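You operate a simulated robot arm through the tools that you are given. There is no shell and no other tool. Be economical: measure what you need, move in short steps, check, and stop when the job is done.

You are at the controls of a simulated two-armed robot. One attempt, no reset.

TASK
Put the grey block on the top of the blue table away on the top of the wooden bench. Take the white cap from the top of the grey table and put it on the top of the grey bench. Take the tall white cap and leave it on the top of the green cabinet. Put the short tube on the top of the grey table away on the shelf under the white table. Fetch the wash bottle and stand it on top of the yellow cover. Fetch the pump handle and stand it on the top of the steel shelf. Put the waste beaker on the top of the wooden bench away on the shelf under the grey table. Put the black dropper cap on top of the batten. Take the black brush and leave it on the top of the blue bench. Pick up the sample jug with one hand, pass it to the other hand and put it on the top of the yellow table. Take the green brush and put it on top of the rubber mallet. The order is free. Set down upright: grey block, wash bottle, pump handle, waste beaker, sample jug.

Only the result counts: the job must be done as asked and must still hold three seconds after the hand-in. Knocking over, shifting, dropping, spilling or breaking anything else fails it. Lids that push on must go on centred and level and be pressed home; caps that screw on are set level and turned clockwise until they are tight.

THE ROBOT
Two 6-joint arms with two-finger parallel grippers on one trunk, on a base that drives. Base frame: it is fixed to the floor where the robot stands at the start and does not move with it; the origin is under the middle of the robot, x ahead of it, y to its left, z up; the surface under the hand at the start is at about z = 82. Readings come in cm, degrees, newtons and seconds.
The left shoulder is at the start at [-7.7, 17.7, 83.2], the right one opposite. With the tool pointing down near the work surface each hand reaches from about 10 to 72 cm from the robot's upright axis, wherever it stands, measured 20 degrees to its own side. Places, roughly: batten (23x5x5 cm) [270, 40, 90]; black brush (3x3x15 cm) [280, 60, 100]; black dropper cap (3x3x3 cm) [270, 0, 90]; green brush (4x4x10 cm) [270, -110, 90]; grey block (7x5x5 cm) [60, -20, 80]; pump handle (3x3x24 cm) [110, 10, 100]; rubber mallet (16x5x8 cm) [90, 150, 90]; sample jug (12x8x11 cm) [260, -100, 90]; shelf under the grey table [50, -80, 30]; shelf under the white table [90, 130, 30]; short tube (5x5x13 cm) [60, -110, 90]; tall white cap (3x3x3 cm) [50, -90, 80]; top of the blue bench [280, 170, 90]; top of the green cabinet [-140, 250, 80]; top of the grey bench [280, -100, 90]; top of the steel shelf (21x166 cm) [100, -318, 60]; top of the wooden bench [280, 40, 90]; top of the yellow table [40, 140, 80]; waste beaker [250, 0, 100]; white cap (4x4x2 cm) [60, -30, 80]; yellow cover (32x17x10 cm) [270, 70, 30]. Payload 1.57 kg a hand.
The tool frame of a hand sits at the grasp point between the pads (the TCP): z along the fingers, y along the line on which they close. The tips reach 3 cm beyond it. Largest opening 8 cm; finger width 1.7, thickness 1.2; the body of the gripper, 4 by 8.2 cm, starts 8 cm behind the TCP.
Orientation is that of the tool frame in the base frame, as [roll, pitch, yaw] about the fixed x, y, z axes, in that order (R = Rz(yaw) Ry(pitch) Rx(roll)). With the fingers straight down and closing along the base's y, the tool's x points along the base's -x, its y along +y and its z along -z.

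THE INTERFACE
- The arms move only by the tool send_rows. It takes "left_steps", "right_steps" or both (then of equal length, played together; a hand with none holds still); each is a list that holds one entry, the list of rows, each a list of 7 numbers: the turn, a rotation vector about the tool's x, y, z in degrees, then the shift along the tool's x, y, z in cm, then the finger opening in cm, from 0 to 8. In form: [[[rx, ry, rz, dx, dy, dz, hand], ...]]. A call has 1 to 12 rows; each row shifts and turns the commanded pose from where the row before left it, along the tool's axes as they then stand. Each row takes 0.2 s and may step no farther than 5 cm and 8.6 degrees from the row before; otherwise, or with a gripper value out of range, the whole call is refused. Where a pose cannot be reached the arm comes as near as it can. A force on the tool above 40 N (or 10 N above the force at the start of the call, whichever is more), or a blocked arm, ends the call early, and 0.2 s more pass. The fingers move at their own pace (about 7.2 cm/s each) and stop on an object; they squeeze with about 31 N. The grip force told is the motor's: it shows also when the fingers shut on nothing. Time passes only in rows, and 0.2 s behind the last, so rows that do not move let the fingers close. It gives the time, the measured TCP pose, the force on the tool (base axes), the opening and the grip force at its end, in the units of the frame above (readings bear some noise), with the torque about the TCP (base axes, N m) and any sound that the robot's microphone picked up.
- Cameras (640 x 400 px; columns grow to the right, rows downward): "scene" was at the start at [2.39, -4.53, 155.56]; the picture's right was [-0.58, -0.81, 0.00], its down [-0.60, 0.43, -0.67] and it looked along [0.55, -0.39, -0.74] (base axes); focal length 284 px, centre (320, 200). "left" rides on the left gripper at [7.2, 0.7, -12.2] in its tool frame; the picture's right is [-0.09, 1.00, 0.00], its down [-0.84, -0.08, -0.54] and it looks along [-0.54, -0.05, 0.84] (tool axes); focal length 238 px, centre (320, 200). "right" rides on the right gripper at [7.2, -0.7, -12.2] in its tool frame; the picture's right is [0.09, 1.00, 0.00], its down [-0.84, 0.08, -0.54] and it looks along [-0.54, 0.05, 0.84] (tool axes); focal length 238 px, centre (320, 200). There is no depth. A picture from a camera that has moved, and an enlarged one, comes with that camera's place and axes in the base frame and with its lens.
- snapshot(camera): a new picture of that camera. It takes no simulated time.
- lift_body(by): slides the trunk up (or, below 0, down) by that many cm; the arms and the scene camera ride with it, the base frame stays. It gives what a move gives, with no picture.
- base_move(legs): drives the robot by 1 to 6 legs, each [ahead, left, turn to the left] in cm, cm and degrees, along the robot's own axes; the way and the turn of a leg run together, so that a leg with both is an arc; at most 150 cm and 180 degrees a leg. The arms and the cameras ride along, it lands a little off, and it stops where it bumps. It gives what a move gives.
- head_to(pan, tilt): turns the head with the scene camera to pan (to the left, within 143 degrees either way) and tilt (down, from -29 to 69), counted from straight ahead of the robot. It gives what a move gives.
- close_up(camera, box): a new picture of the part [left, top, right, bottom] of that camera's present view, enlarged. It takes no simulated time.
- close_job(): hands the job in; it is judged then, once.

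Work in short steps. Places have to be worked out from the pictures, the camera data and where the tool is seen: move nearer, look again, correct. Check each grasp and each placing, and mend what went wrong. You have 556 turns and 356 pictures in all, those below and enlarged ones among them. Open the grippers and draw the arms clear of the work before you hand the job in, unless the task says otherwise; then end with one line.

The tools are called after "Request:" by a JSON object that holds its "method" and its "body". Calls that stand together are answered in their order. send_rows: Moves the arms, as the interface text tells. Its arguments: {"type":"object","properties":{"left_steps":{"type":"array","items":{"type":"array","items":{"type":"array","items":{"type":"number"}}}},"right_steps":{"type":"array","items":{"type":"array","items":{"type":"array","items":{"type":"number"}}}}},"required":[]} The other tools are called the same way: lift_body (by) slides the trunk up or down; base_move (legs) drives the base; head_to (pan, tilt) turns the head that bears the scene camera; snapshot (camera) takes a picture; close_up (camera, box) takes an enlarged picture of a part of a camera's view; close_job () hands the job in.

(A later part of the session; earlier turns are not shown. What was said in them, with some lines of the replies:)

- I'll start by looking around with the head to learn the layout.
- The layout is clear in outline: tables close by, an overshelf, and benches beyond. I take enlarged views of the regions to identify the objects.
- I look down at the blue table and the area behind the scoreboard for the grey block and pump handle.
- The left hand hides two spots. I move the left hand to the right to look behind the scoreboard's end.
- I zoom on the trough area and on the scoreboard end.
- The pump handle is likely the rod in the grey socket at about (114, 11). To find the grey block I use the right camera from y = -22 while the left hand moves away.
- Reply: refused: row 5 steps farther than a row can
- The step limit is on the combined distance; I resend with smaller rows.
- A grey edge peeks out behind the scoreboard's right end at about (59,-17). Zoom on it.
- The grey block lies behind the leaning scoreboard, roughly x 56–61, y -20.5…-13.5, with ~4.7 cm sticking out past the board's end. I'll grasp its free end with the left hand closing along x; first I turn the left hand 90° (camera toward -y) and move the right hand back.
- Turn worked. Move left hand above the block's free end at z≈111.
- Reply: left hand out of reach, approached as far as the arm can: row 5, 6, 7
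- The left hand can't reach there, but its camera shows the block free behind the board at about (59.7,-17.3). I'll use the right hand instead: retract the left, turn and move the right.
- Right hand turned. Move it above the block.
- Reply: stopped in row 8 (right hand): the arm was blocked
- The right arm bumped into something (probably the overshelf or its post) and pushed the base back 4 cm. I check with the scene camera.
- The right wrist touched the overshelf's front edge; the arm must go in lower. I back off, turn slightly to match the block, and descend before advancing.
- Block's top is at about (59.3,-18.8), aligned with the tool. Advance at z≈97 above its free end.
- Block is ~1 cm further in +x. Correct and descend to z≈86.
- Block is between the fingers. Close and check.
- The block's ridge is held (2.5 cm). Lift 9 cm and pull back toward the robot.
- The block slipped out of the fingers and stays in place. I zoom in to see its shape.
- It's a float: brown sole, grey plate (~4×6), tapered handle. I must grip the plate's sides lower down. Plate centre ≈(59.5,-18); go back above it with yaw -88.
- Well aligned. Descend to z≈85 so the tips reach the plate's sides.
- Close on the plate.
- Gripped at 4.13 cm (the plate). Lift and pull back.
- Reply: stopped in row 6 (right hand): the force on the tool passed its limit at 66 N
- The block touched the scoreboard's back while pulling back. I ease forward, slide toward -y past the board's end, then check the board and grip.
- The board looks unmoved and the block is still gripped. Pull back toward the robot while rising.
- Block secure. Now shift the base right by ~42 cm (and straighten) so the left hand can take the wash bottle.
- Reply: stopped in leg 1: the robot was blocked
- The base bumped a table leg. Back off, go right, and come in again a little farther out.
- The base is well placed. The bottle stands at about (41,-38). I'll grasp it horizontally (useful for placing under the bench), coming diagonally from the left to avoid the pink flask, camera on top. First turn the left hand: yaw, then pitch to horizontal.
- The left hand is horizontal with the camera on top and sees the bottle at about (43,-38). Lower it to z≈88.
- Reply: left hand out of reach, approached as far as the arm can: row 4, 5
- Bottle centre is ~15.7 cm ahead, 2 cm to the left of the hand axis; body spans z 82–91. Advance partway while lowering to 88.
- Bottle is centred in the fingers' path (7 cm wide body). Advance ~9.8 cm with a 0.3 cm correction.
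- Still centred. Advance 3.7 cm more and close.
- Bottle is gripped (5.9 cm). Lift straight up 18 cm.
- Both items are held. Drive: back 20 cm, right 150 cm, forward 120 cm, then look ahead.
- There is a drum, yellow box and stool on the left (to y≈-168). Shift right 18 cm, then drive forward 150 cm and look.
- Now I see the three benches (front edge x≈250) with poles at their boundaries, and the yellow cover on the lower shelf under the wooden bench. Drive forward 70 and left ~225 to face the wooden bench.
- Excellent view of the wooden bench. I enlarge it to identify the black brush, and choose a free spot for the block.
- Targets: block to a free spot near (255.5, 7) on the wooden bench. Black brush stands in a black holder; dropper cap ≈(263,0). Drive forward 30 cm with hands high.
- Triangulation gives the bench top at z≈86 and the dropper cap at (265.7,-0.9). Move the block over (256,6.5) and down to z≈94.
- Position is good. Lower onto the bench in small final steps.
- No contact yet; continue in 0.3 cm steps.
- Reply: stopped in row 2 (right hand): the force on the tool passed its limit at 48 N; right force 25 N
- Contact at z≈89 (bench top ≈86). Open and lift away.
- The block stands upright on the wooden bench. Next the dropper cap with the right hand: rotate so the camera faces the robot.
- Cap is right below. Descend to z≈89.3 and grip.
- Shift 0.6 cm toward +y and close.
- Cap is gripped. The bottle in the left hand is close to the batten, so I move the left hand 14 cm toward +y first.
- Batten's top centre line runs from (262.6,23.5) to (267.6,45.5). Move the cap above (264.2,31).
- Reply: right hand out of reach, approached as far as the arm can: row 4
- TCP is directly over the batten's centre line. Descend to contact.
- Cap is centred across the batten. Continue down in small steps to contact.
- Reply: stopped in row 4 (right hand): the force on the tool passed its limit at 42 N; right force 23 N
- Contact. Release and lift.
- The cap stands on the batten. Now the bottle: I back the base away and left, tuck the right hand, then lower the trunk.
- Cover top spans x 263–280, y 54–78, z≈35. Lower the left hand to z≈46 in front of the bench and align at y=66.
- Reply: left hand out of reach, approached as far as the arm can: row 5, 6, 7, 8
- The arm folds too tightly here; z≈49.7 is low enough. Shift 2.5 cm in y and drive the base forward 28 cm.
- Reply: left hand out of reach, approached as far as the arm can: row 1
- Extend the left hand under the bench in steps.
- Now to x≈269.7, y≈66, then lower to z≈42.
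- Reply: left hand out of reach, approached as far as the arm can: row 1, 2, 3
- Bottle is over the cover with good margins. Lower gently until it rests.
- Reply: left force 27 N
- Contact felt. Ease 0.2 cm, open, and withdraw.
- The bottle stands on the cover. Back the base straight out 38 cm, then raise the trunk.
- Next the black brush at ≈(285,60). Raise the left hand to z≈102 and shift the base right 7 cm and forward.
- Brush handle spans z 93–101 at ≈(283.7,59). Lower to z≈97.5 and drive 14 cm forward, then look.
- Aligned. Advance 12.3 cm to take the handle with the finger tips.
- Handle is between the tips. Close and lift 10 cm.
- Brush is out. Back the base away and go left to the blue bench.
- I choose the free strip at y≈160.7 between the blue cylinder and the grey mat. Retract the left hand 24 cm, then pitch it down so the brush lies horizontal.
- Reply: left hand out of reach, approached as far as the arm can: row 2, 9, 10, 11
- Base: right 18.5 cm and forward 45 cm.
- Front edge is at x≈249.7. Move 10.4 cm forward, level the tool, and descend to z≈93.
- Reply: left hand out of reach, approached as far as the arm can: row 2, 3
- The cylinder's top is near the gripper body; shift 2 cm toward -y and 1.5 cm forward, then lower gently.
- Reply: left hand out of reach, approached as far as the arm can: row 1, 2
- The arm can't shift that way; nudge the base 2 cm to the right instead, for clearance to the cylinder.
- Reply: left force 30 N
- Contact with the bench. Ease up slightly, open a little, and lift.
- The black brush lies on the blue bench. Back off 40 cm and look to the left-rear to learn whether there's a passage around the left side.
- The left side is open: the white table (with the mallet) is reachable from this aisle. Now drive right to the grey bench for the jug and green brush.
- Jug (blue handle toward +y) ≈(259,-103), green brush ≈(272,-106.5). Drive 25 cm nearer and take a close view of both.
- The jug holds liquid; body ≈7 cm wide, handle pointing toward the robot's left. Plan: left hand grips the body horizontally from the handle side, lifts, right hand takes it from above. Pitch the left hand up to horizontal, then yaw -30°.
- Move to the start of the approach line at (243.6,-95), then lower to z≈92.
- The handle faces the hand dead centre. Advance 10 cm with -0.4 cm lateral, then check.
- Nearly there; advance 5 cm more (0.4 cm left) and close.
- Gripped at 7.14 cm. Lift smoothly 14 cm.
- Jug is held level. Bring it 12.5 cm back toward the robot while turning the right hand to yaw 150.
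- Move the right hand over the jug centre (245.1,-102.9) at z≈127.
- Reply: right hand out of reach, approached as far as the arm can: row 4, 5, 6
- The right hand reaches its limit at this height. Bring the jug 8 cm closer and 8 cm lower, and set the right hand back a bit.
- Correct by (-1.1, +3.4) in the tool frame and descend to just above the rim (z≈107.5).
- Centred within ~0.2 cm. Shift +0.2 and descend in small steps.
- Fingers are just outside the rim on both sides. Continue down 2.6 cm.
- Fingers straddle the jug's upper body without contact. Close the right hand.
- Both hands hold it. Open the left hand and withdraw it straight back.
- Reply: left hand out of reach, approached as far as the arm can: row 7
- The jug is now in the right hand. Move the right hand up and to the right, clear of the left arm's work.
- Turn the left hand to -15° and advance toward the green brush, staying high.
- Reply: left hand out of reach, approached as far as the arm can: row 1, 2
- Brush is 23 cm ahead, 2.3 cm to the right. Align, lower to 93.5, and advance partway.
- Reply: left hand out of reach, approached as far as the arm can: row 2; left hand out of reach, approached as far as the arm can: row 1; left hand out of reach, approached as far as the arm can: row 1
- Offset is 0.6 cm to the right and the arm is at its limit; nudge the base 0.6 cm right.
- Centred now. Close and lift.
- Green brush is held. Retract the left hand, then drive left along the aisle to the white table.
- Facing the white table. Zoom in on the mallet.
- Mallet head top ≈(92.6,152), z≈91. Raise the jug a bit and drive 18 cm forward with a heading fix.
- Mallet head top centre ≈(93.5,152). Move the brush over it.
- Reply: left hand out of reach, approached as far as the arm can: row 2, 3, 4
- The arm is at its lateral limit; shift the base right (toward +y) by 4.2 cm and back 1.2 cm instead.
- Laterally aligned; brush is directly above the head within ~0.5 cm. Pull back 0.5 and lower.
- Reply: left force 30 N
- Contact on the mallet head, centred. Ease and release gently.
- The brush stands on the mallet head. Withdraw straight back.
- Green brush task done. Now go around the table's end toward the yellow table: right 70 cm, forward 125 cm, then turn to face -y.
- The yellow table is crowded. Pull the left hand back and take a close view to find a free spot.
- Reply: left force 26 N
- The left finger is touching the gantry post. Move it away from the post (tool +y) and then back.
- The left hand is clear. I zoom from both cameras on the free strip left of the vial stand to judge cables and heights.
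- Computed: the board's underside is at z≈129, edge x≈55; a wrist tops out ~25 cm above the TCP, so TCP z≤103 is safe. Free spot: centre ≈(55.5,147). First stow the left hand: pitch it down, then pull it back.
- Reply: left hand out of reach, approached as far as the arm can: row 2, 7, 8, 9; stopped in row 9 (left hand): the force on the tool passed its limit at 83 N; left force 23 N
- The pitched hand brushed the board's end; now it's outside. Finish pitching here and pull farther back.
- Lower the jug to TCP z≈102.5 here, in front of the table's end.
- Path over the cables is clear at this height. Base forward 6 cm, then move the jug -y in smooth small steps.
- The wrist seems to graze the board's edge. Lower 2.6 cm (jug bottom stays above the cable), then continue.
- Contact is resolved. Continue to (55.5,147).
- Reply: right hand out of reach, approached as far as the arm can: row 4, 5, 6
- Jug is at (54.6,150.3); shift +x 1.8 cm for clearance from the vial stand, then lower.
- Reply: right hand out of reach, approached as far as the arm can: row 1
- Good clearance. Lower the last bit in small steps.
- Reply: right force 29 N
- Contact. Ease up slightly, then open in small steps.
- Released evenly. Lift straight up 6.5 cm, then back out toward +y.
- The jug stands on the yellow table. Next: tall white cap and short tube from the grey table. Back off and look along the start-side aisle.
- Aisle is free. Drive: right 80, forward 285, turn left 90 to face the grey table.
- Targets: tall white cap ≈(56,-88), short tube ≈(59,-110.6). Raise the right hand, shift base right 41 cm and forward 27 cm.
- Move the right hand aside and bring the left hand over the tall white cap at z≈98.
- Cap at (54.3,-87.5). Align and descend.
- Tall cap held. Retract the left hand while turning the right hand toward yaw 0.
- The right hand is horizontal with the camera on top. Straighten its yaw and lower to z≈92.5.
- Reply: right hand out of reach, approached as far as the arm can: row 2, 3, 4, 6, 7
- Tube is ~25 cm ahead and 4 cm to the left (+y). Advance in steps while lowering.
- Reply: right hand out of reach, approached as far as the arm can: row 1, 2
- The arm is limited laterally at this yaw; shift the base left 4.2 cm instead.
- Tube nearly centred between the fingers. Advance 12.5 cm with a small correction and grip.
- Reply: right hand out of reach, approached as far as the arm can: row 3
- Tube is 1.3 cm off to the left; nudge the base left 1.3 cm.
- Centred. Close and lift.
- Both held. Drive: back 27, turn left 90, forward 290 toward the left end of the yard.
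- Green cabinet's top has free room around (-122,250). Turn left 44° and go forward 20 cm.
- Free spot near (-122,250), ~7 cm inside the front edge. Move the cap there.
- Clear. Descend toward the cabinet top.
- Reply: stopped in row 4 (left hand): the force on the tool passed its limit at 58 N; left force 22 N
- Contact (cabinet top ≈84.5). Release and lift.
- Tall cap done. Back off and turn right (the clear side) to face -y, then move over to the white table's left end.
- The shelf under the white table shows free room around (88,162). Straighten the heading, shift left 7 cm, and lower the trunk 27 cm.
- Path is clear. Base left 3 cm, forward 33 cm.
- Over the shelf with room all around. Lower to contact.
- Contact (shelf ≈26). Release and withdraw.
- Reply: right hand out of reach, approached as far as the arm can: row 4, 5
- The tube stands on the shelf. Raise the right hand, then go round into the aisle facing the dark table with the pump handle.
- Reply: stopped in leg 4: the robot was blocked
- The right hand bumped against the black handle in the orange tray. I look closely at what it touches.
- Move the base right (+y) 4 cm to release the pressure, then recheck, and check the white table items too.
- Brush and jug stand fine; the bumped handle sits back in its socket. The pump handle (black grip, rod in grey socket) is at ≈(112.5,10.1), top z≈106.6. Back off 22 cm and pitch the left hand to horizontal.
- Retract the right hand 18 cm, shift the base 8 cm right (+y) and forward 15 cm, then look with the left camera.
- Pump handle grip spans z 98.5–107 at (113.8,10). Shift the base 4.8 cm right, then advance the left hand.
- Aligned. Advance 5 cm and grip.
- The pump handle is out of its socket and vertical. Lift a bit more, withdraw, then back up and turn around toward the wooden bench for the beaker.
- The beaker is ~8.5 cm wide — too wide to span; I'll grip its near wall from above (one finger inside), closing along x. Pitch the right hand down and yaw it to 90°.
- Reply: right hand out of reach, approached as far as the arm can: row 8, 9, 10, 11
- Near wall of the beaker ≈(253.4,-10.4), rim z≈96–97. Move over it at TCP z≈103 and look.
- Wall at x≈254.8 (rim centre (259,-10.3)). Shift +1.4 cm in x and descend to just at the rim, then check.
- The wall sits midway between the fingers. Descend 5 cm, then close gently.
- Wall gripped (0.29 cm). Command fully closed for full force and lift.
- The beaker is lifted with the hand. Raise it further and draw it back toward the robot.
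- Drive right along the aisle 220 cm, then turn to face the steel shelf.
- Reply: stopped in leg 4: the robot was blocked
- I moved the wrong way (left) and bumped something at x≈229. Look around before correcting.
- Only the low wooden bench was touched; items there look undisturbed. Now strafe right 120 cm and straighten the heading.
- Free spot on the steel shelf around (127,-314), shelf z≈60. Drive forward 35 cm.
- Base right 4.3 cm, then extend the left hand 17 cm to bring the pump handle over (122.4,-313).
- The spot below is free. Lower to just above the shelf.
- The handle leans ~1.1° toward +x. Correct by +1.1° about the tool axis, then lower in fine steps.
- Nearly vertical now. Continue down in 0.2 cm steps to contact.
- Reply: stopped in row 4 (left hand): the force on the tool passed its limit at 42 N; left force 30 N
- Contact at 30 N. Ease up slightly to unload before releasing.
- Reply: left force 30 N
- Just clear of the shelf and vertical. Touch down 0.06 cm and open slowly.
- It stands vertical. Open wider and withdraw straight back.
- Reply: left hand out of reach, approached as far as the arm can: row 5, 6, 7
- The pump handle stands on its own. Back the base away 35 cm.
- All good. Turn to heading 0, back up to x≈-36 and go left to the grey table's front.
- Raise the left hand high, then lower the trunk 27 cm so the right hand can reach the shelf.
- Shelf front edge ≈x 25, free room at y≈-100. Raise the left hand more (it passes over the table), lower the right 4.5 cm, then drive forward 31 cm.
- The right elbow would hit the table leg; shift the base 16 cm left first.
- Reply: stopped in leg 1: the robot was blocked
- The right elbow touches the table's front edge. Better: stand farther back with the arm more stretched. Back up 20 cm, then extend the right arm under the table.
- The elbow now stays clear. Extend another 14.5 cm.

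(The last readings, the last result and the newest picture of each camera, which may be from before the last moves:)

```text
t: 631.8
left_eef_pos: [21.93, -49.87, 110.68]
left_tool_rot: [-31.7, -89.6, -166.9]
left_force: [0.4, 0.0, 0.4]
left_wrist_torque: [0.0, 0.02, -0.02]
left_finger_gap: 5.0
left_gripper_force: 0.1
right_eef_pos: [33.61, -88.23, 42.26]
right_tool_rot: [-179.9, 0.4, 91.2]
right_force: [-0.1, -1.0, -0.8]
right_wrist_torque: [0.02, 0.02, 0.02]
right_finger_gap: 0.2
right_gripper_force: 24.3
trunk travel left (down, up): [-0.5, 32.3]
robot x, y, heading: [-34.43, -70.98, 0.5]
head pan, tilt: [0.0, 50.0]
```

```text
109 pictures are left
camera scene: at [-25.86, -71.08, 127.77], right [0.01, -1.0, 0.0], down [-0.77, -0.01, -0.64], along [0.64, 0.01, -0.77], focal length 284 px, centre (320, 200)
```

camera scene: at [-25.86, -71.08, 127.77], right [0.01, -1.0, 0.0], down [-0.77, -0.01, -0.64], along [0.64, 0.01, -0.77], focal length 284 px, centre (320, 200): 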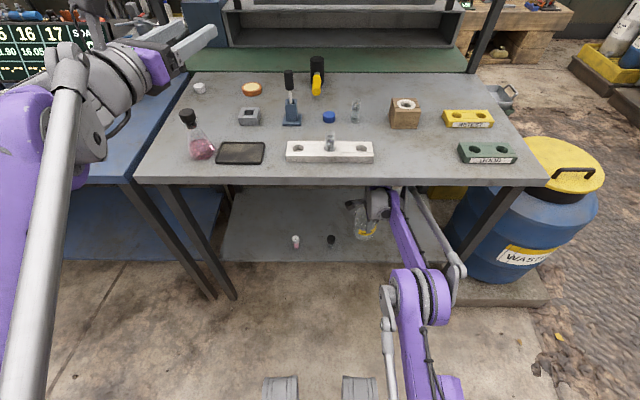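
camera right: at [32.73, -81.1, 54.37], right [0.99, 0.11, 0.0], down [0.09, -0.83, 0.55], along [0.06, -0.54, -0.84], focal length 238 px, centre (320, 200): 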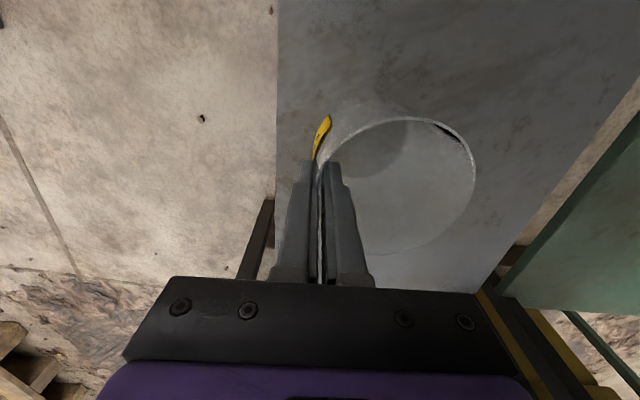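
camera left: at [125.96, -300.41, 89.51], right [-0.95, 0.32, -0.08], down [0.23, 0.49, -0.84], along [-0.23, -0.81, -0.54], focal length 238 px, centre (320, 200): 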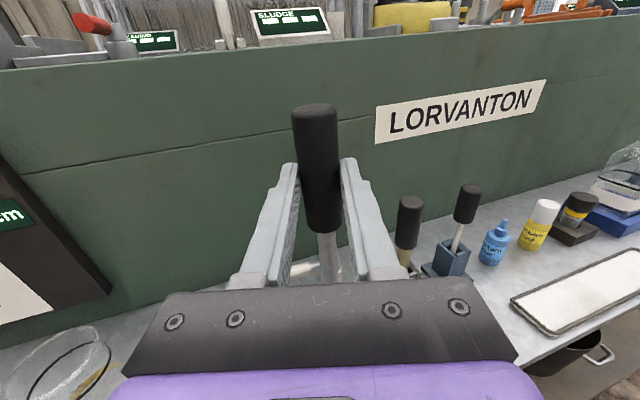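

The beaker is above the shelf. Lower to contact.

Request:
{"method": "send_rows", "body": {"right_steps": [[[0, 0, 0, 0, 0, 1.5, 0], [0, 0, 0, 0, 0, 1.5, 0], [0, 0, 0, 0, 0, 0.8, 0], [0, 0, 0, 0, 0, 0.4, 0], [0, 0, 0, 0, 0, 0.4, 0], [0, 0, 0, 0, 0, 0, 0]]]}}

```text
t: 633.2
left_eef_pos: [21.98, -49.98, 110.65]
left_tool_rot: [-31.7, -89.6, -166.9]
left_force: [1.3, -0.7, 0.5]
left_wrist_torque: [0.02, 0.02, -0.02]
left_finger_gap: 5.0
left_gripper_force: 0.0
right_eef_pos: [33.48, -88.61, 37.6]
right_tool_rot: [-179.9, 0.4, 91.1]
right_force: [-0.2, -0.8, -0.4]
right_wrist_torque: [-0.03, 0.04, -0.01]
right_finger_gap: 0.2
right_gripper_force: 23.2
trunk travel left (down, up): [-0.5, 32.3]
robot x, y, heading: [-34.74, -70.98, 0.6]
head pan, tilt: [0.0, 50.0]
```

Request:
{"method": "send_rows", "body": {"right_steps": [[[0, 0, 0, 0, 0, 0.4, 0], [0, 0, 0, 0, 0, 0.4, 0], [0, 0, 0, 0, 0, 0.4, 0], [0, 0, 0, 0, 0, 0.4, 0], [0, 0, 0, 0, 0, 0, 0]]]}}

```text
t: 634.4
left_eef_pos: [21.94, -50.05, 110.72]
left_tool_rot: [-31.7, -89.7, -166.9]
left_force: [-0.2, 0.3, 0.1]
left_wrist_torque: [-0.03, -0.01, -0.03]
left_finger_gap: 5.0
left_gripper_force: 0.2
right_eef_pos: [33.57, -88.48, 35.79]
right_tool_rot: [-179.9, 0.4, 91.2]
right_force: [-0.5, 0.1, 0.3]
right_wrist_torque: [0.02, 0.01, -0.01]
right_finger_gap: 0.23
right_gripper_force: 23.9
trunk travel left (down, up): [-0.5, 32.3]
robot x, y, heading: [-34.83, -71.41, 0.4]
head pan, tilt: [0.0, 50.0]
```

Request:
{"method": "send_rows", "body": {"right_steps": [[[0, 0, 0, 0, 0, 0.3, 0], [0, 0, 0, 0, 0, 0.3, 0], [0, 0, 0, 0, 0, 0.3, 0], [0, 0, 0, 0, 0, 0, 0]]]}}

Request:
{"method": "snapshot", "body": {"camera": "right"}}

```text
t: 635.4
left_eef_pos: [21.78, -50.02, 110.81]
left_tool_rot: [-26.5, -89.4, -172.2]
left_force: [0.8, 0.6, -0.6]
left_wrist_torque: [-0.02, -0.02, 0.01]
left_finger_gap: 4.99
left_gripper_force: 0.1
right_eef_pos: [33.4, -88.52, 35.25]
right_tool_rot: [180.0, 0.4, 91.1]
right_force: [-6.1, -0.9, 20.6]
right_wrist_torque: [0.04, -0.69, -0.02]
right_finger_gap: 0.22
right_gripper_force: 23.5
trunk travel left (down, up): [-0.5, 32.3]
robot x, y, heading: [-34.33, -70.96, 0.4]
head pan, tilt: [0.0, 50.0]
```

```text
108 pictures are left
camera right: at [32.7, -81.31, 47.31], right [0.99, 0.11, 0.0], down [0.09, -0.83, 0.55], along [0.06, -0.55, -0.84], focal length 238 px, centre (320, 200)
```

right: 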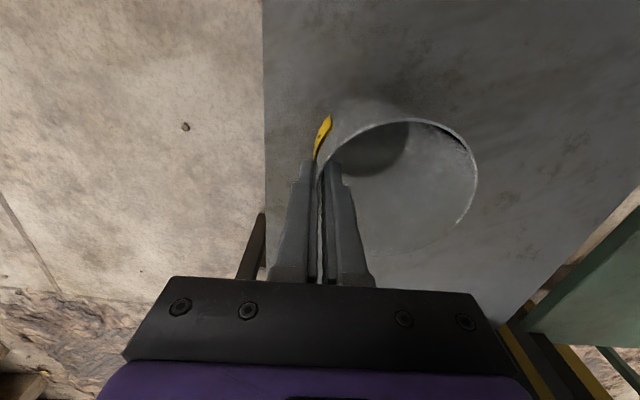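

Contact. Ease, open, and lift straight out of the beaker.

Request:
{"method": "send_rows", "body": {"right_steps": [[[0, 0, 0, 0, 0, -0.25, 0], [0, 0, 0, 0, 0, 0, 1], [0, 0, 0, 0, 0, 0, 2], [0, 0, 0, 0, 0, 0, 2.6], [0, 0, 0, 0, 0, 0, 2.6], [0, 0, 0, 0, 0, -1.5, 2.6], [0, 0, 0, 0, 0, -2, 2.6], [0, 0, 0, 0, 0, -2, 2.6], [0, 0, 0, 0, 0, -1.5, 2.6]]]}}

Request:
{"method": "snapshot", "body": {"camera": "right"}}

```text
t: 637.4
left_eef_pos: [21.97, -50.0, 110.76]
left_tool_rot: [-31.3, -89.6, -167.3]
left_force: [0.5, 0.0, 0.3]
left_wrist_torque: [0.0, -0.01, 0.01]
left_finger_gap: 4.97
left_gripper_force: 0.0
right_eef_pos: [33.49, -88.57, 42.29]
right_tool_rot: [-179.8, 0.4, 91.1]
right_force: [-0.3, -0.9, 0.0]
right_wrist_torque: [-0.02, 0.03, -0.03]
right_finger_gap: 2.62
right_gripper_force: 0.0
trunk travel left (down, up): [-0.5, 32.3]
robot x, y, heading: [-34.75, -71.03, 0.4]
head pan, tilt: [0.0, 50.0]
```

```text
107 pictures are left
camera right: at [32.79, -81.31, 54.43], right [0.99, 0.11, 0.0], down [0.09, -0.83, 0.55], along [0.06, -0.54, -0.84], focal length 238 px, centre (320, 200)
```

right: 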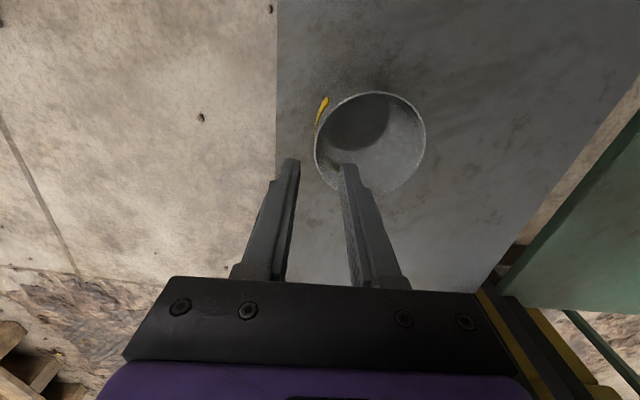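

The beaker stands on the shelf; finger tips are above the rim. Retract the right arm and raise the trunk.

Request:
{"method": "send_rows", "body": {"right_steps": [[[0, 0, 0, 0, -3, 0, 2.6], [0, 0, 0, 0, -4, 0, 2.6], [0, 0, 0, 0, -4, 0, 2.6], [0, 0, 0, 0, -4, 0, 2.6], [0, 0, 0, 0, -4, 0, 2.6], [0, 0, 0, 0, -4, 0, 2.6], [0, 0, 0, 0, -4, 0, 2.6]]]}}

Request:
{"method": "base_move", "body": {"legs": [[-8, 0, 0]]}}

Request:
{"method": "lift_body", "body": {"by": 27}}

Request:
{"method": "snapshot", "body": {"camera": "scene"}}

```text
t: 639.0
left_eef_pos: [21.99, -49.93, 110.75]
left_tool_rot: [-31.2, -89.6, -167.5]
left_force: [-0.7, 0.4, -0.2]
left_wrist_torque: [0.03, 0.0, -0.01]
left_finger_gap: 5.02
left_gripper_force: 0.0
right_eef_pos: [6.75, -89.08, 42.19]
right_tool_rot: [-179.9, 0.5, 91.0]
right_force: [-0.6, 0.6, -1.1]
right_wrist_torque: [0.0, 0.01, -0.01]
right_finger_gap: 2.59
right_gripper_force: 0.1
trunk travel left (down, up): [-0.5, 32.3]
robot x, y, heading: [-34.5, -71.49, 0.5]
head pan, tilt: [0.0, 50.0]
```

```text
t: 640.0
left_eef_pos: [14.04, -49.92, 110.61]
left_tool_rot: [-30.5, -89.6, -168.0]
left_force: [0.7, -0.9, -0.1]
left_wrist_torque: [0.01, 0.01, 0.03]
left_finger_gap: 4.99
left_gripper_force: 0.0
right_eef_pos: [-0.98, -88.97, 42.37]
right_tool_rot: [-179.8, 0.4, 91.3]
right_force: [0.9, 0.1, 0.0]
right_wrist_torque: [0.01, -0.01, 0.03]
right_finger_gap: 2.61
right_gripper_force: 0.0
trunk travel left (down, up): [-0.5, 32.3]
robot x, y, heading: [-42.47, -71.46, 1.0]
head pan, tilt: [0.0, 50.0]
```

```text
t: 642.8
left_eef_pos: [13.97, -49.89, 137.62]
left_tool_rot: [-28.0, -89.6, -170.4]
left_force: [-0.3, -0.9, -0.2]
left_wrist_torque: [0.0, -0.02, -0.03]
left_finger_gap: 4.99
left_gripper_force: 0.1
right_eef_pos: [-1.04, -88.93, 69.37]
right_tool_rot: [-179.9, 0.4, 91.3]
right_force: [0.4, 0.6, -0.8]
right_wrist_torque: [-0.01, -0.01, -0.01]
right_finger_gap: 2.58
right_gripper_force: 0.1
trunk travel left (down, up): [-27.5, 5.3]
robot x, y, heading: [-42.28, -71.21, 0.7]
head pan, tilt: [0.0, 50.0]
```

```text
106 pictures are left
camera scene: at [-38.74, -71.2, 155.23], right [0.01, -1.0, 0.0], down [-0.77, -0.01, -0.64], along [0.64, 0.01, -0.77], focal length 284 px, centre (320, 200)
```

scene: 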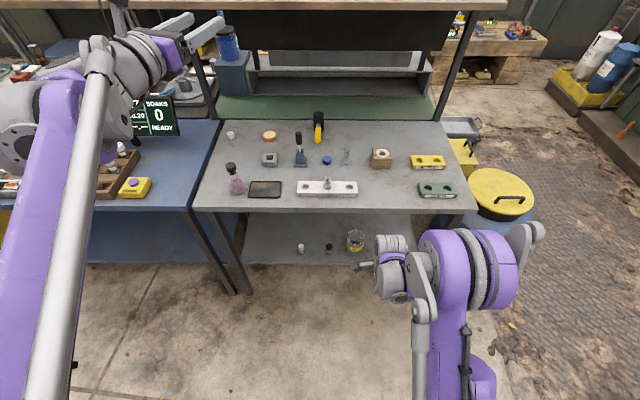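

The waste beaker is in place. Last: the white cap. Raise the right hand and turn it to yaw 180.

Request:
{"method": "send_rows", "body": {"right_steps": [[[0, 0, -8.1, 0, 0, -3.7, 6], [0, 0, -8.1, 0, 0, -3.7, 6], [0, 0, -8.1, 0, 0, -3.7, 6], [0, 0, -8.1, 0, 0, -3.7, 6], [0, 0, -8.1, 0, 0, -3.7, 6], [0, 0, -8.1, 0, 0, -3.7, 6], [0, 0, -8.1, 0, 0, -3.7, 6], [0, 0, -8.1, 0, 0, -3.7, 6], [0, 0, -8.1, 0, 0, -3.7, 6], [0, 0, -8.1, 0, 0, -3.7, 6], [0, 0, -8.1, 0, 0, -3, 6]]]}}

Request:
{"method": "base_move", "body": {"legs": [[0, 50, 0], [31, 0, -0.7]]}}

Request:
{"method": "snapshot", "body": {"camera": "right"}}

Request:
{"method": "snapshot", "body": {"camera": "scene"}}

```text
t: 645.2
left_eef_pos: [14.01, -49.91, 137.7]
left_tool_rot: [-30.9, -89.6, -167.5]
left_force: [-0.5, -0.5, 0.3]
left_wrist_torque: [0.01, 0.01, -0.01]
left_finger_gap: 4.99
left_gripper_force: 0.0
right_eef_pos: [-0.6, -88.72, 109.25]
right_tool_rot: [-179.6, -0.1, -179.5]
right_force: [-0.5, -0.3, 0.5]
right_wrist_torque: [0.0, 0.0, -0.02]
right_finger_gap: 5.99
right_gripper_force: 0.0
trunk travel left (down, up): [-27.5, 5.3]
robot x, y, heading: [-42.48, -71.49, 0.9]
head pan, tilt: [0.0, 50.0]
```

```text
t: 651.9
left_eef_pos: [46.15, 0.75, 137.63]
left_tool_rot: [-31.2, -89.6, -167.9]
left_force: [0.4, 0.7, -0.4]
left_wrist_torque: [-0.03, -0.03, 0.0]
left_finger_gap: 4.96
left_gripper_force: 0.0
right_eef_pos: [30.98, -38.05, 109.25]
right_tool_rot: [-179.7, -0.2, 179.8]
right_force: [-0.4, 0.5, -0.4]
right_wrist_torque: [0.0, 0.03, 0.02]
right_finger_gap: 5.99
right_gripper_force: 0.1
trunk travel left (down, up): [-27.5, 5.3]
robot x, y, heading: [-10.4, -20.09, 0.1]
head pan, tilt: [0.0, 50.0]
```

```text
105 pictures are left
camera right: at [23.83, -38.48, 121.38], right [-0.09, 1.0, -0.01], down [0.84, 0.08, 0.54], along [0.54, 0.04, -0.84], focal length 238 px, centre (320, 200)
```

right: 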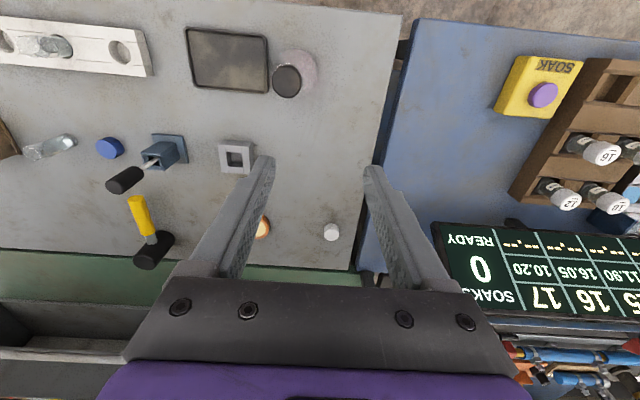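

```text
104 pictures are left
camera scene: at [-6.84, -20.01, 155.23], right [0.0, -1.0, 0.0], down [-0.77, 0.0, -0.64], along [0.64, 0.0, -0.77], focal length 284 px, centre (320, 200)
```

scene: 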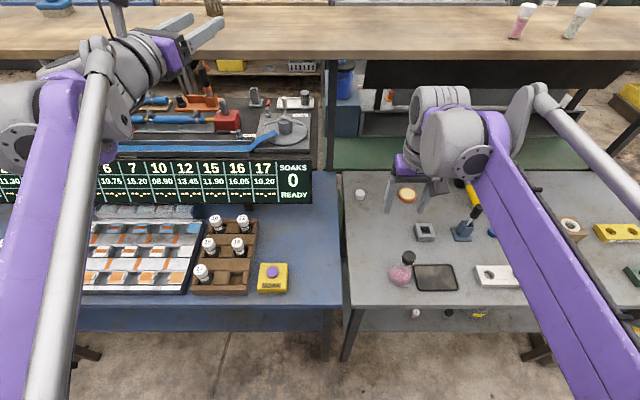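

White cap at ≈(55.6,-33.7). Move above it at z≈97.

Request:
{"method": "send_rows", "body": {"right_steps": [[[0, 0, 0, -4.1, 0.7, 0, 7], [0, 0, 0, -4.1, 0.7, 1, 7], [0, 0, 0, -4.1, 0.7, 2.4, 7], [0, 0, 0, -4.1, 0.7, 2.7, 7], [0, 0, 0, -4.1, 0.7, 2.7, 7], [0, 0, 0, -4, 0.8, 2.7, 7]]]}}

Request:
{"method": "snapshot", "body": {"camera": "right"}}

```text
t: 653.3
left_eef_pos: [46.38, 0.84, 137.46]
left_tool_rot: [-34.7, -89.7, -164.4]
left_force: [-0.4, 0.6, 1.1]
left_wrist_torque: [0.0, -0.03, 0.02]
left_finger_gap: 5.01
left_gripper_force: 0.0
right_eef_pos: [55.66, -33.97, 97.56]
right_tool_rot: [-179.6, -0.2, 179.7]
right_force: [-0.6, 0.1, 0.0]
right_wrist_torque: [-0.01, 0.01, 0.01]
right_finger_gap: 6.98
right_gripper_force: 0.0
trunk travel left (down, up): [-27.5, 5.3]
robot x, y, heading: [-10.38, -19.94, -0.2]
head pan, tilt: [0.0, 50.0]
```

```text
103 pictures are left
camera right: at [48.49, -34.57, 109.68], right [-0.09, 1.0, -0.01], down [0.84, 0.08, 0.54], along [0.54, 0.04, -0.84], focal length 238 px, centre (320, 200)
```

right: 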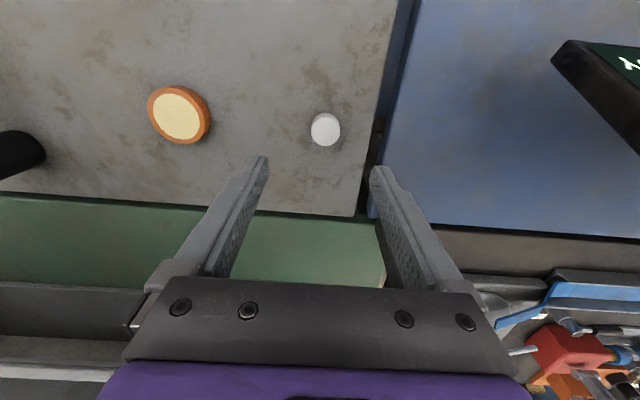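

Request:
{"method": "send_rows", "body": {"right_steps": [[[0, 0, 0, -0.3, 0.35, 4, 6.5], [0, 0, 0, 0, 0, 4, 6.5], [0, 0, 0, 0, 0, 3, 6.5], [0, 0, 0, 0, 0, 1.2, 6.5], [0, 0, 0, 0, 0, 0, 6.5]]]}}

Request:
{"method": "snapshot", "body": {"camera": "right"}}

```text
t: 654.5
left_eef_pos: [46.34, 0.55, 137.64]
left_tool_rot: [-30.4, -89.6, -168.8]
left_force: [-0.4, 0.7, 0.4]
left_wrist_torque: [-0.02, 0.01, 0.01]
left_finger_gap: 5.01
left_gripper_force: 0.2
right_eef_pos: [55.91, -33.76, 85.23]
right_tool_rot: [-179.7, -0.1, 179.8]
right_force: [0.0, 0.8, 0.2]
right_wrist_torque: [0.02, -0.01, -0.01]
right_finger_gap: 6.49
right_gripper_force: 0.1
trunk travel left (down, up): [-27.5, 5.3]
robot x, y, heading: [-10.39, -20.17, 0.0]
head pan, tilt: [0.0, 50.0]
```

```text
102 pictures are left
camera right: at [48.69, -34.24, 97.45], right [-0.09, 1.0, -0.01], down [0.84, 0.08, 0.54], along [0.54, 0.04, -0.84], focal length 238 px, centre (320, 200)
```

right: 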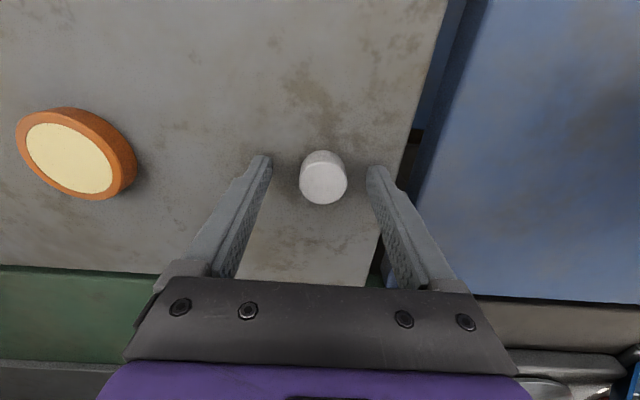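

Centred. Grip and lift.

Request:
{"method": "send_rows", "body": {"right_steps": [[[0, 0, 0, 0, 0, 0, 1.5], [0, 0, 0, 0, 0, 0, 1.5], [0, 0, 0, 0, 0, 0, 1.5], [0, 0, 0, 0, 0, -3, 1.5], [0, 0, 0, 0, 0, -4, 1.5], [0, 0, 0, 0, 0, -4, 1.5], [0, 0, 0, 4, 0, 0, 1.5], [0, 0, 0, 4, 0, 0, 1.5], [0, 0, 0, 4, 0, -2, 1.5], [0, 0, 0, 4, 0, -2, 1.5], [0, 0, 0, 4, 0, -3, 1.5], [0, 0, 0, 2, 0, -3, 1.5]]]}}

Request:
{"method": "snapshot", "body": {"camera": "right"}}

```text
t: 657.1
left_eef_pos: [46.09, 0.71, 137.7]
left_tool_rot: [-30.0, -89.6, -169.1]
left_force: [-0.3, -0.4, 0.3]
left_wrist_torque: [0.02, -0.06, 0.0]
left_finger_gap: 4.99
left_gripper_force: 0.2
right_eef_pos: [33.72, -33.12, 106.52]
right_tool_rot: [-179.6, -0.1, 179.7]
right_force: [0.7, -0.3, 0.0]
right_wrist_torque: [-0.01, -0.04, 0.0]
right_finger_gap: 3.08
right_gripper_force: 30.8
trunk travel left (down, up): [-27.5, 5.3]
robot x, y, heading: [-10.66, -20.18, -0.2]
head pan, tilt: [0.0, 50.0]
```

```text
101 pictures are left
camera right: at [26.57, -33.71, 118.75], right [-0.09, 1.0, -0.01], down [0.84, 0.08, 0.54], along [0.54, 0.04, -0.84], focal length 238 px, centre (320, 200)
```

right: 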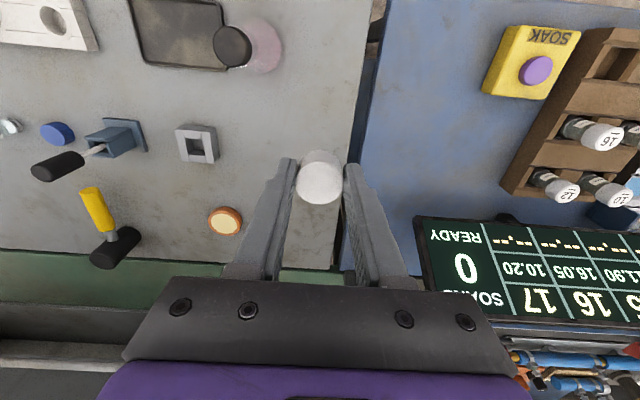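

Cap held. Drive around to the grey bench.

Request:
{"method": "base_move", "body": {"legs": [[-27, 0, 0.2], [0, -97, 0], [0, -97, 0]]}}

```text
t: 676.2
left_eef_pos: [22.62, -195.15, 137.69]
left_tool_rot: [-30.9, -89.6, -166.7]
left_force: [0.2, 1.2, -0.2]
left_wrist_torque: [0.0, -0.01, 0.01]
left_finger_gap: 5.0
left_gripper_force: 0.0
right_eef_pos: [11.07, -229.2, 106.53]
right_tool_rot: [-179.6, -0.1, -178.7]
right_force: [-0.3, -0.9, -0.2]
right_wrist_torque: [0.0, 0.0, -0.03]
right_finger_gap: 3.09
right_gripper_force: 30.9
trunk travel left (down, up): [-27.5, 5.3]
robot x, y, heading: [-33.81, -217.75, 1.6]
head pan, tilt: [0.0, 50.0]
```

Request:
{"method": "base_move", "body": {"legs": [[150, 0, -1.6], [62, 0, 0], [0, 112, 0]]}}

Request:
{"method": "head_to", "body": {"pan": 0, "tilt": 33}}

Request:
{"method": "snapshot", "body": {"camera": "scene"}}

```text
t: 696.1
left_eef_pos: [235.89, -87.23, 137.62]
left_tool_rot: [-30.2, -89.7, -170.0]
left_force: [-0.2, -0.5, -0.6]
left_wrist_torque: [0.01, 0.0, 0.01]
left_finger_gap: 4.99
left_gripper_force: 0.0
right_eef_pos: [222.76, -120.72, 106.53]
right_tool_rot: [-179.7, -0.2, 178.6]
right_force: [1.2, 0.0, -0.4]
right_wrist_torque: [0.01, 0.0, -0.01]
right_finger_gap: 3.1
right_gripper_force: 31.2
trunk travel left (down, up): [-27.5, 5.3]
robot x, y, heading: [178.64, -106.59, -0.9]
head pan, tilt: [0.0, 50.0]
```

```text
t: 696.9
left_eef_pos: [235.82, -87.18, 137.66]
left_tool_rot: [-30.0, -89.6, -170.2]
left_force: [0.5, -0.4, -0.3]
left_wrist_torque: [0.01, 0.02, -0.03]
left_finger_gap: 5.0
left_gripper_force: 0.1
right_eef_pos: [222.66, -120.8, 106.52]
right_tool_rot: [-179.6, 0.0, 178.6]
right_force: [-0.4, -0.5, -0.7]
right_wrist_torque: [0.01, 0.0, 0.01]
right_finger_gap: 3.1
right_gripper_force: 30.8
trunk travel left (down, up): [-27.5, 5.3]
robot x, y, heading: [178.9, -106.56, -1.1]
head pan, tilt: [0.0, 33.0]
```

```text
100 pictures are left
camera scene: at [183.57, -106.85, 157.71], right [-0.02, -1.0, 0.0], down [-0.55, 0.01, -0.84], along [0.84, -0.02, -0.55], focal length 284 px, centre (320, 200)
```

scene: 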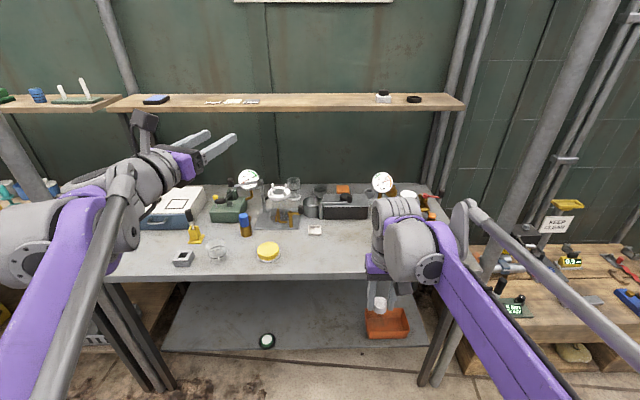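

Free spot where the jug stood, near (260,-113). Drive 18 cm forward, then move the right hand over it.

Request:
{"method": "base_move", "body": {"legs": [[18, 0, 1]]}}

Request:
{"method": "send_rows", "body": {"right_steps": [[[0, 0, 0, -4, 1.5, 0, 1.5], [0, 0, 0, -4, 1.5, 0, 1.5], [0, 0, 0, -4, 1.5, 0, 1.5], [0, 0, 0, -4, 1.5, 1, 1.5], [0, 0, 0, -3, 1.5, 2, 1.5], [0, 0, 0, 0, 0, 3, 1.5]]]}}

Request:
{"method": "snapshot", "body": {"camera": "right"}}

Request:
{"method": "snapshot", "body": {"camera": "scene"}}

```text
t: 698.4
left_eef_pos: [253.29, -86.63, 137.69]
left_tool_rot: [-30.2, -89.7, -169.3]
left_force: [-0.4, 0.6, 0.6]
left_wrist_torque: [0.0, 0.06, -0.01]
left_finger_gap: 5.0
left_gripper_force: 0.1
right_eef_pos: [240.45, -120.37, 106.59]
right_tool_rot: [-179.6, -0.1, 179.2]
right_force: [0.1, 0.7, 0.7]
right_wrist_torque: [0.0, 0.02, 0.01]
right_finger_gap: 3.09
right_gripper_force: 30.8
trunk travel left (down, up): [-27.5, 5.3]
robot x, y, heading: [196.14, -107.04, -0.4]
head pan, tilt: [0.0, 33.0]
```

```text
t: 699.8
left_eef_pos: [253.09, -86.7, 137.7]
left_tool_rot: [-30.1, -89.6, -169.3]
left_force: [0.4, -0.1, 0.2]
left_wrist_torque: [0.05, -0.01, -0.03]
left_finger_gap: 5.01
left_gripper_force: 0.0
right_eef_pos: [259.6, -113.33, 100.3]
right_tool_rot: [-179.6, -0.2, 179.3]
right_force: [0.2, 0.3, 0.6]
right_wrist_torque: [0.03, 0.0, -0.03]
right_finger_gap: 3.06
right_gripper_force: 31.0
trunk travel left (down, up): [-27.5, 5.3]
robot x, y, heading: [196.38, -107.35, -0.4]
head pan, tilt: [0.0, 33.0]
```

```text
99 pictures are left
camera right: at [252.42, -113.76, 112.57], right [-0.08, 1.0, -0.01], down [0.84, 0.07, 0.54], along [0.54, 0.04, -0.84], focal length 238 px, centre (320, 200)
```

right: 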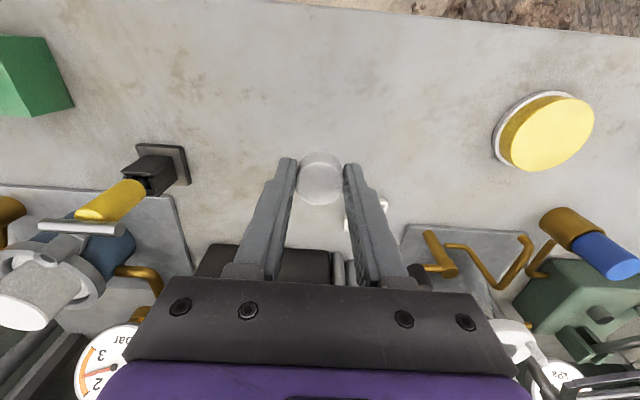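

```text
98 pictures are left
camera scene: at [201.11, -107.03, 157.72], right [-0.01, -1.0, 0.0], down [-0.54, 0.0, -0.84], along [0.84, 0.0, -0.54], focal length 284 px, centre (320, 200)
```

scene: 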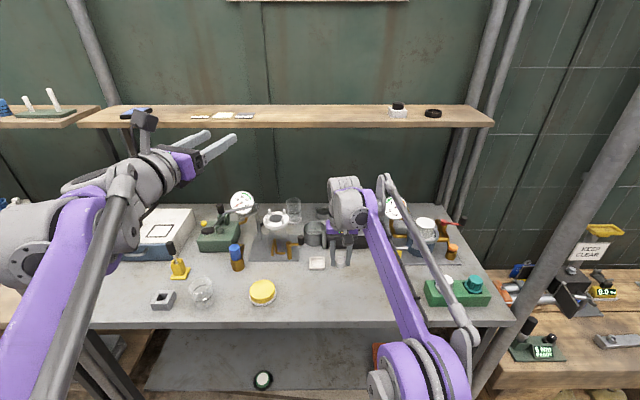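

Clear below. Descend and place.

Request:
{"method": "send_rows", "body": {"right_steps": [[[0, 0, 0, 0, 0, 4, 1.5], [0, 0, 0, 0, 0, 4, 1.5], [0, 0, 0, 0, 0, 2, 1.5], [0, 0, 0, 0, 0, 0.4, 1.5], [0, 0, 0, 0, 0, 0.3, 1.5], [0, 0, 0, 0, 0, 0.3, 1.5], [0, 0, 0, 0, 0, 0.3, 1.5], [0, 0, 0, 0, 0, 0, 1.5]]]}}

Request:
{"method": "snapshot", "body": {"camera": "right"}}

```text
t: 701.6
left_eef_pos: [253.07, -86.57, 137.63]
left_tool_rot: [-29.4, -89.6, -170.2]
left_force: [-0.1, -0.3, -0.8]
left_wrist_torque: [-0.02, 0.03, 0.02]
left_finger_gap: 4.99
left_gripper_force: 0.0
right_eef_pos: [259.7, -113.31, 89.27]
right_tool_rot: [-179.6, -0.1, 179.3]
right_force: [1.0, -0.4, 2.4]
right_wrist_torque: [0.01, -0.03, 0.0]
right_finger_gap: 3.11
right_gripper_force: 31.6
trunk travel left (down, up): [-27.5, 5.3]
robot x, y, heading: [196.37, -106.99, -0.5]
head pan, tilt: [0.0, 33.0]
```

```text
97 pictures are left
camera right: at [252.49, -113.76, 101.42], right [-0.08, 1.0, -0.01], down [0.84, 0.07, 0.54], along [0.54, 0.04, -0.84], focal length 238 px, centre (320, 200)
```

right: 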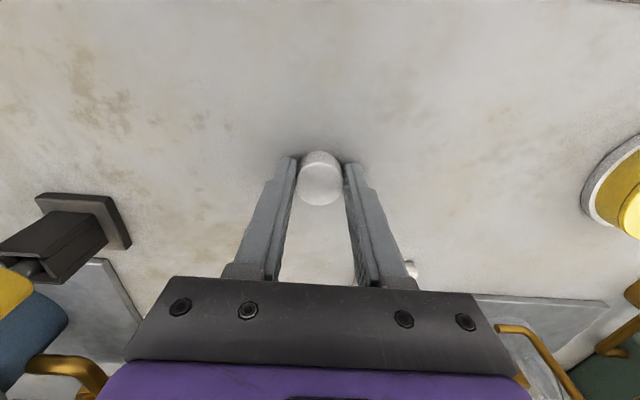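

Slight contact. Touch down 0.2 more, release and lift.

Request:
{"method": "send_rows", "body": {"right_steps": [[[0, 0, 0, 0, 0, 0.15, 1.5], [0, 0, 0, 0, 0, 0, 3.6], [0, 0, 0, 0, 0, 0, 5], [0, 0, 0, 0, 0, 0, 5], [0, 0, 0, 0, 0, -3, 5], [0, 0, 0, 0, 0, -5, 5], [0, 0, 0, 0, 0, -5, 5], [0, 0, 0, 4, 0, 0, 5], [0, 0, 0, 4, 0, 0, 5], [0, 0, 0, 4, 0, 0, 5]]]}}

Request:
{"method": "snapshot", "body": {"camera": "right"}}

```text
t: 703.8
left_eef_pos: [252.99, -86.64, 137.72]
left_tool_rot: [-28.7, -89.6, -170.8]
left_force: [-0.2, 0.3, 0.4]
left_wrist_torque: [0.01, -0.03, 0.01]
left_finger_gap: 5.01
left_gripper_force: 0.1
right_eef_pos: [247.28, -113.1, 102.0]
right_tool_rot: [-179.5, 0.0, 179.4]
right_force: [0.0, 0.4, 0.6]
right_wrist_torque: [0.0, -0.01, 0.01]
right_finger_gap: 4.98
right_gripper_force: 0.0
trunk travel left (down, up): [-27.5, 5.3]
robot x, y, heading: [196.5, -107.0, -0.5]
head pan, tilt: [0.0, 33.0]
```

```text
96 pictures are left
camera right: at [240.06, -113.63, 114.21], right [-0.08, 1.0, -0.01], down [0.84, 0.07, 0.54], along [0.54, 0.04, -0.84], focal length 238 px, centre (320, 200)
```

right: 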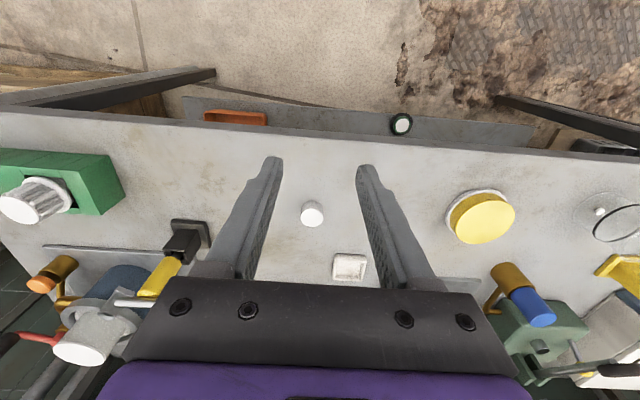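

The white cap is on the grey bench. Back off and do a final check of placed items from here.

Request:
{"method": "base_move", "body": {"legs": [[-22, 0, 0]]}}

Request:
{"method": "head_to", "body": {"pan": 50, "tilt": 22}}

Request:
{"method": "close_up", "body": {"camera": "scene", "box": [120, 100, 520, 350]}}

Request:
{"method": "head_to", "body": {"pan": -115, "tilt": 25}}

Request:
{"method": "snapshot", "body": {"camera": "scene"}}

```text
t: 705.5
left_eef_pos: [230.68, -86.56, 137.65]
left_tool_rot: [-29.2, -89.5, -170.3]
left_force: [-0.1, -0.5, 0.1]
left_wrist_torque: [-0.02, -0.03, 0.01]
left_finger_gap: 5.01
left_gripper_force: 0.0
right_eef_pos: [224.98, -112.85, 102.05]
right_tool_rot: [-179.6, -0.1, 179.3]
right_force: [-0.2, 0.5, 0.9]
right_wrist_torque: [-0.02, -0.02, -0.01]
right_finger_gap: 5.03
right_gripper_force: 0.1
trunk travel left (down, up): [-27.5, 5.3]
robot x, y, heading: [173.77, -106.75, -0.5]
head pan, tilt: [0.0, 33.0]
```

```text
t: 706.7
left_eef_pos: [230.59, -86.64, 137.66]
left_tool_rot: [-28.6, -89.6, -171.0]
left_force: [1.0, -0.8, 1.2]
left_wrist_torque: [-0.01, 0.0, 0.0]
left_finger_gap: 5.0
left_gripper_force: 0.2
right_eef_pos: [225.01, -112.9, 101.95]
right_tool_rot: [-179.6, 0.0, 179.4]
right_force: [0.1, 0.1, -0.4]
right_wrist_torque: [0.0, 0.01, -0.01]
right_finger_gap: 5.0
right_gripper_force: 0.2
trunk travel left (down, up): [-27.5, 5.3]
robot x, y, heading: [174.16, -107.01, -0.2]
head pan, tilt: [50.0, 22.0]
```

```text
1.60 times, centred on (320, 225) of scene
camera zoom: at [175.82, -99.75, 159.47], right [0.76, -0.65, 0.0], down [-0.24, -0.29, -0.93], along [0.6, 0.71, -0.37], focal length 455 px, centre (320, 160)
```

zoom: 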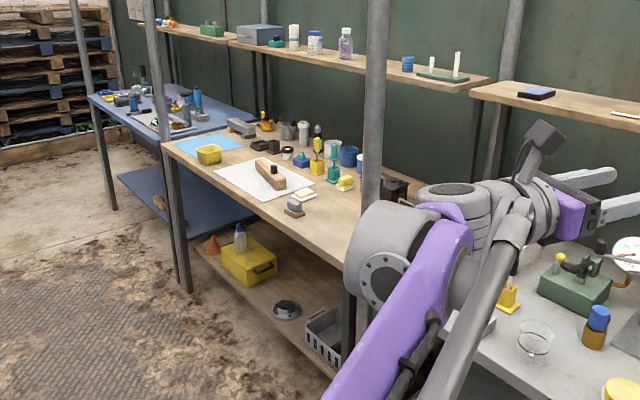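

```text
t: 709.2
left_eef_pos: [230.66, -86.48, 137.61]
left_tool_rot: [-28.8, -89.5, -170.6]
left_force: [0.3, -0.1, 0.0]
left_wrist_torque: [0.0, 0.01, -0.01]
left_finger_gap: 5.02
left_gripper_force: 0.1
right_eef_pos: [224.89, -113.06, 102.11]
right_tool_rot: [-179.6, -0.1, 179.3]
right_force: [0.2, 0.8, -1.3]
right_wrist_torque: [0.01, -0.02, 0.02]
right_finger_gap: 5.0
right_gripper_force: 0.0
trunk travel left (down, up): [-27.5, 5.3]
robot x, y, heading: [173.93, -106.97, -0.3]
head pan, tilt: [-115.0, 25.0]
```

```text
94 pictures are left
camera scene: at [165.89, -115.15, 158.99], right [-0.9, 0.43, 0.0], down [0.18, 0.38, -0.91], along [-0.39, -0.82, -0.42], focal length 284 px, centre (320, 200)
```

scene: 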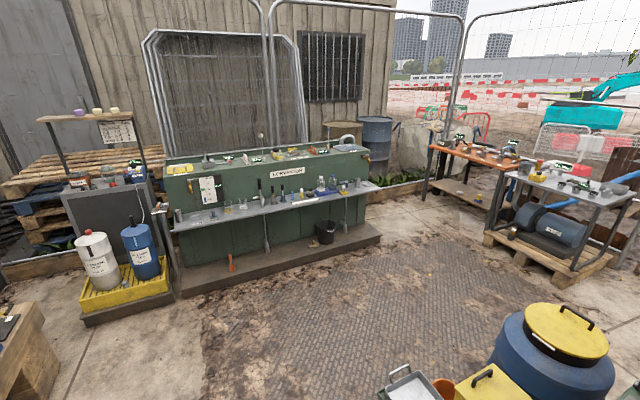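

The pump handle, bottle, block and dropper cap are all standing where they were put. The black brush is too small to make out from here, but I saw it lying on the blue bench after I released it. Both grippers are open and clear, so I hand the job in.

Request:
{"method": "close_job", "body": {}}

```text
The job is handed in.
```

The job is handed in with all eleven items placed as asked. During the run I bumped the scoreboard, the overshelf, a gantry post, the low wooden bench and a tool handle in the orange tray; each looked in place afterwards as far as I could see, though that handle may lean a few degrees more than before.
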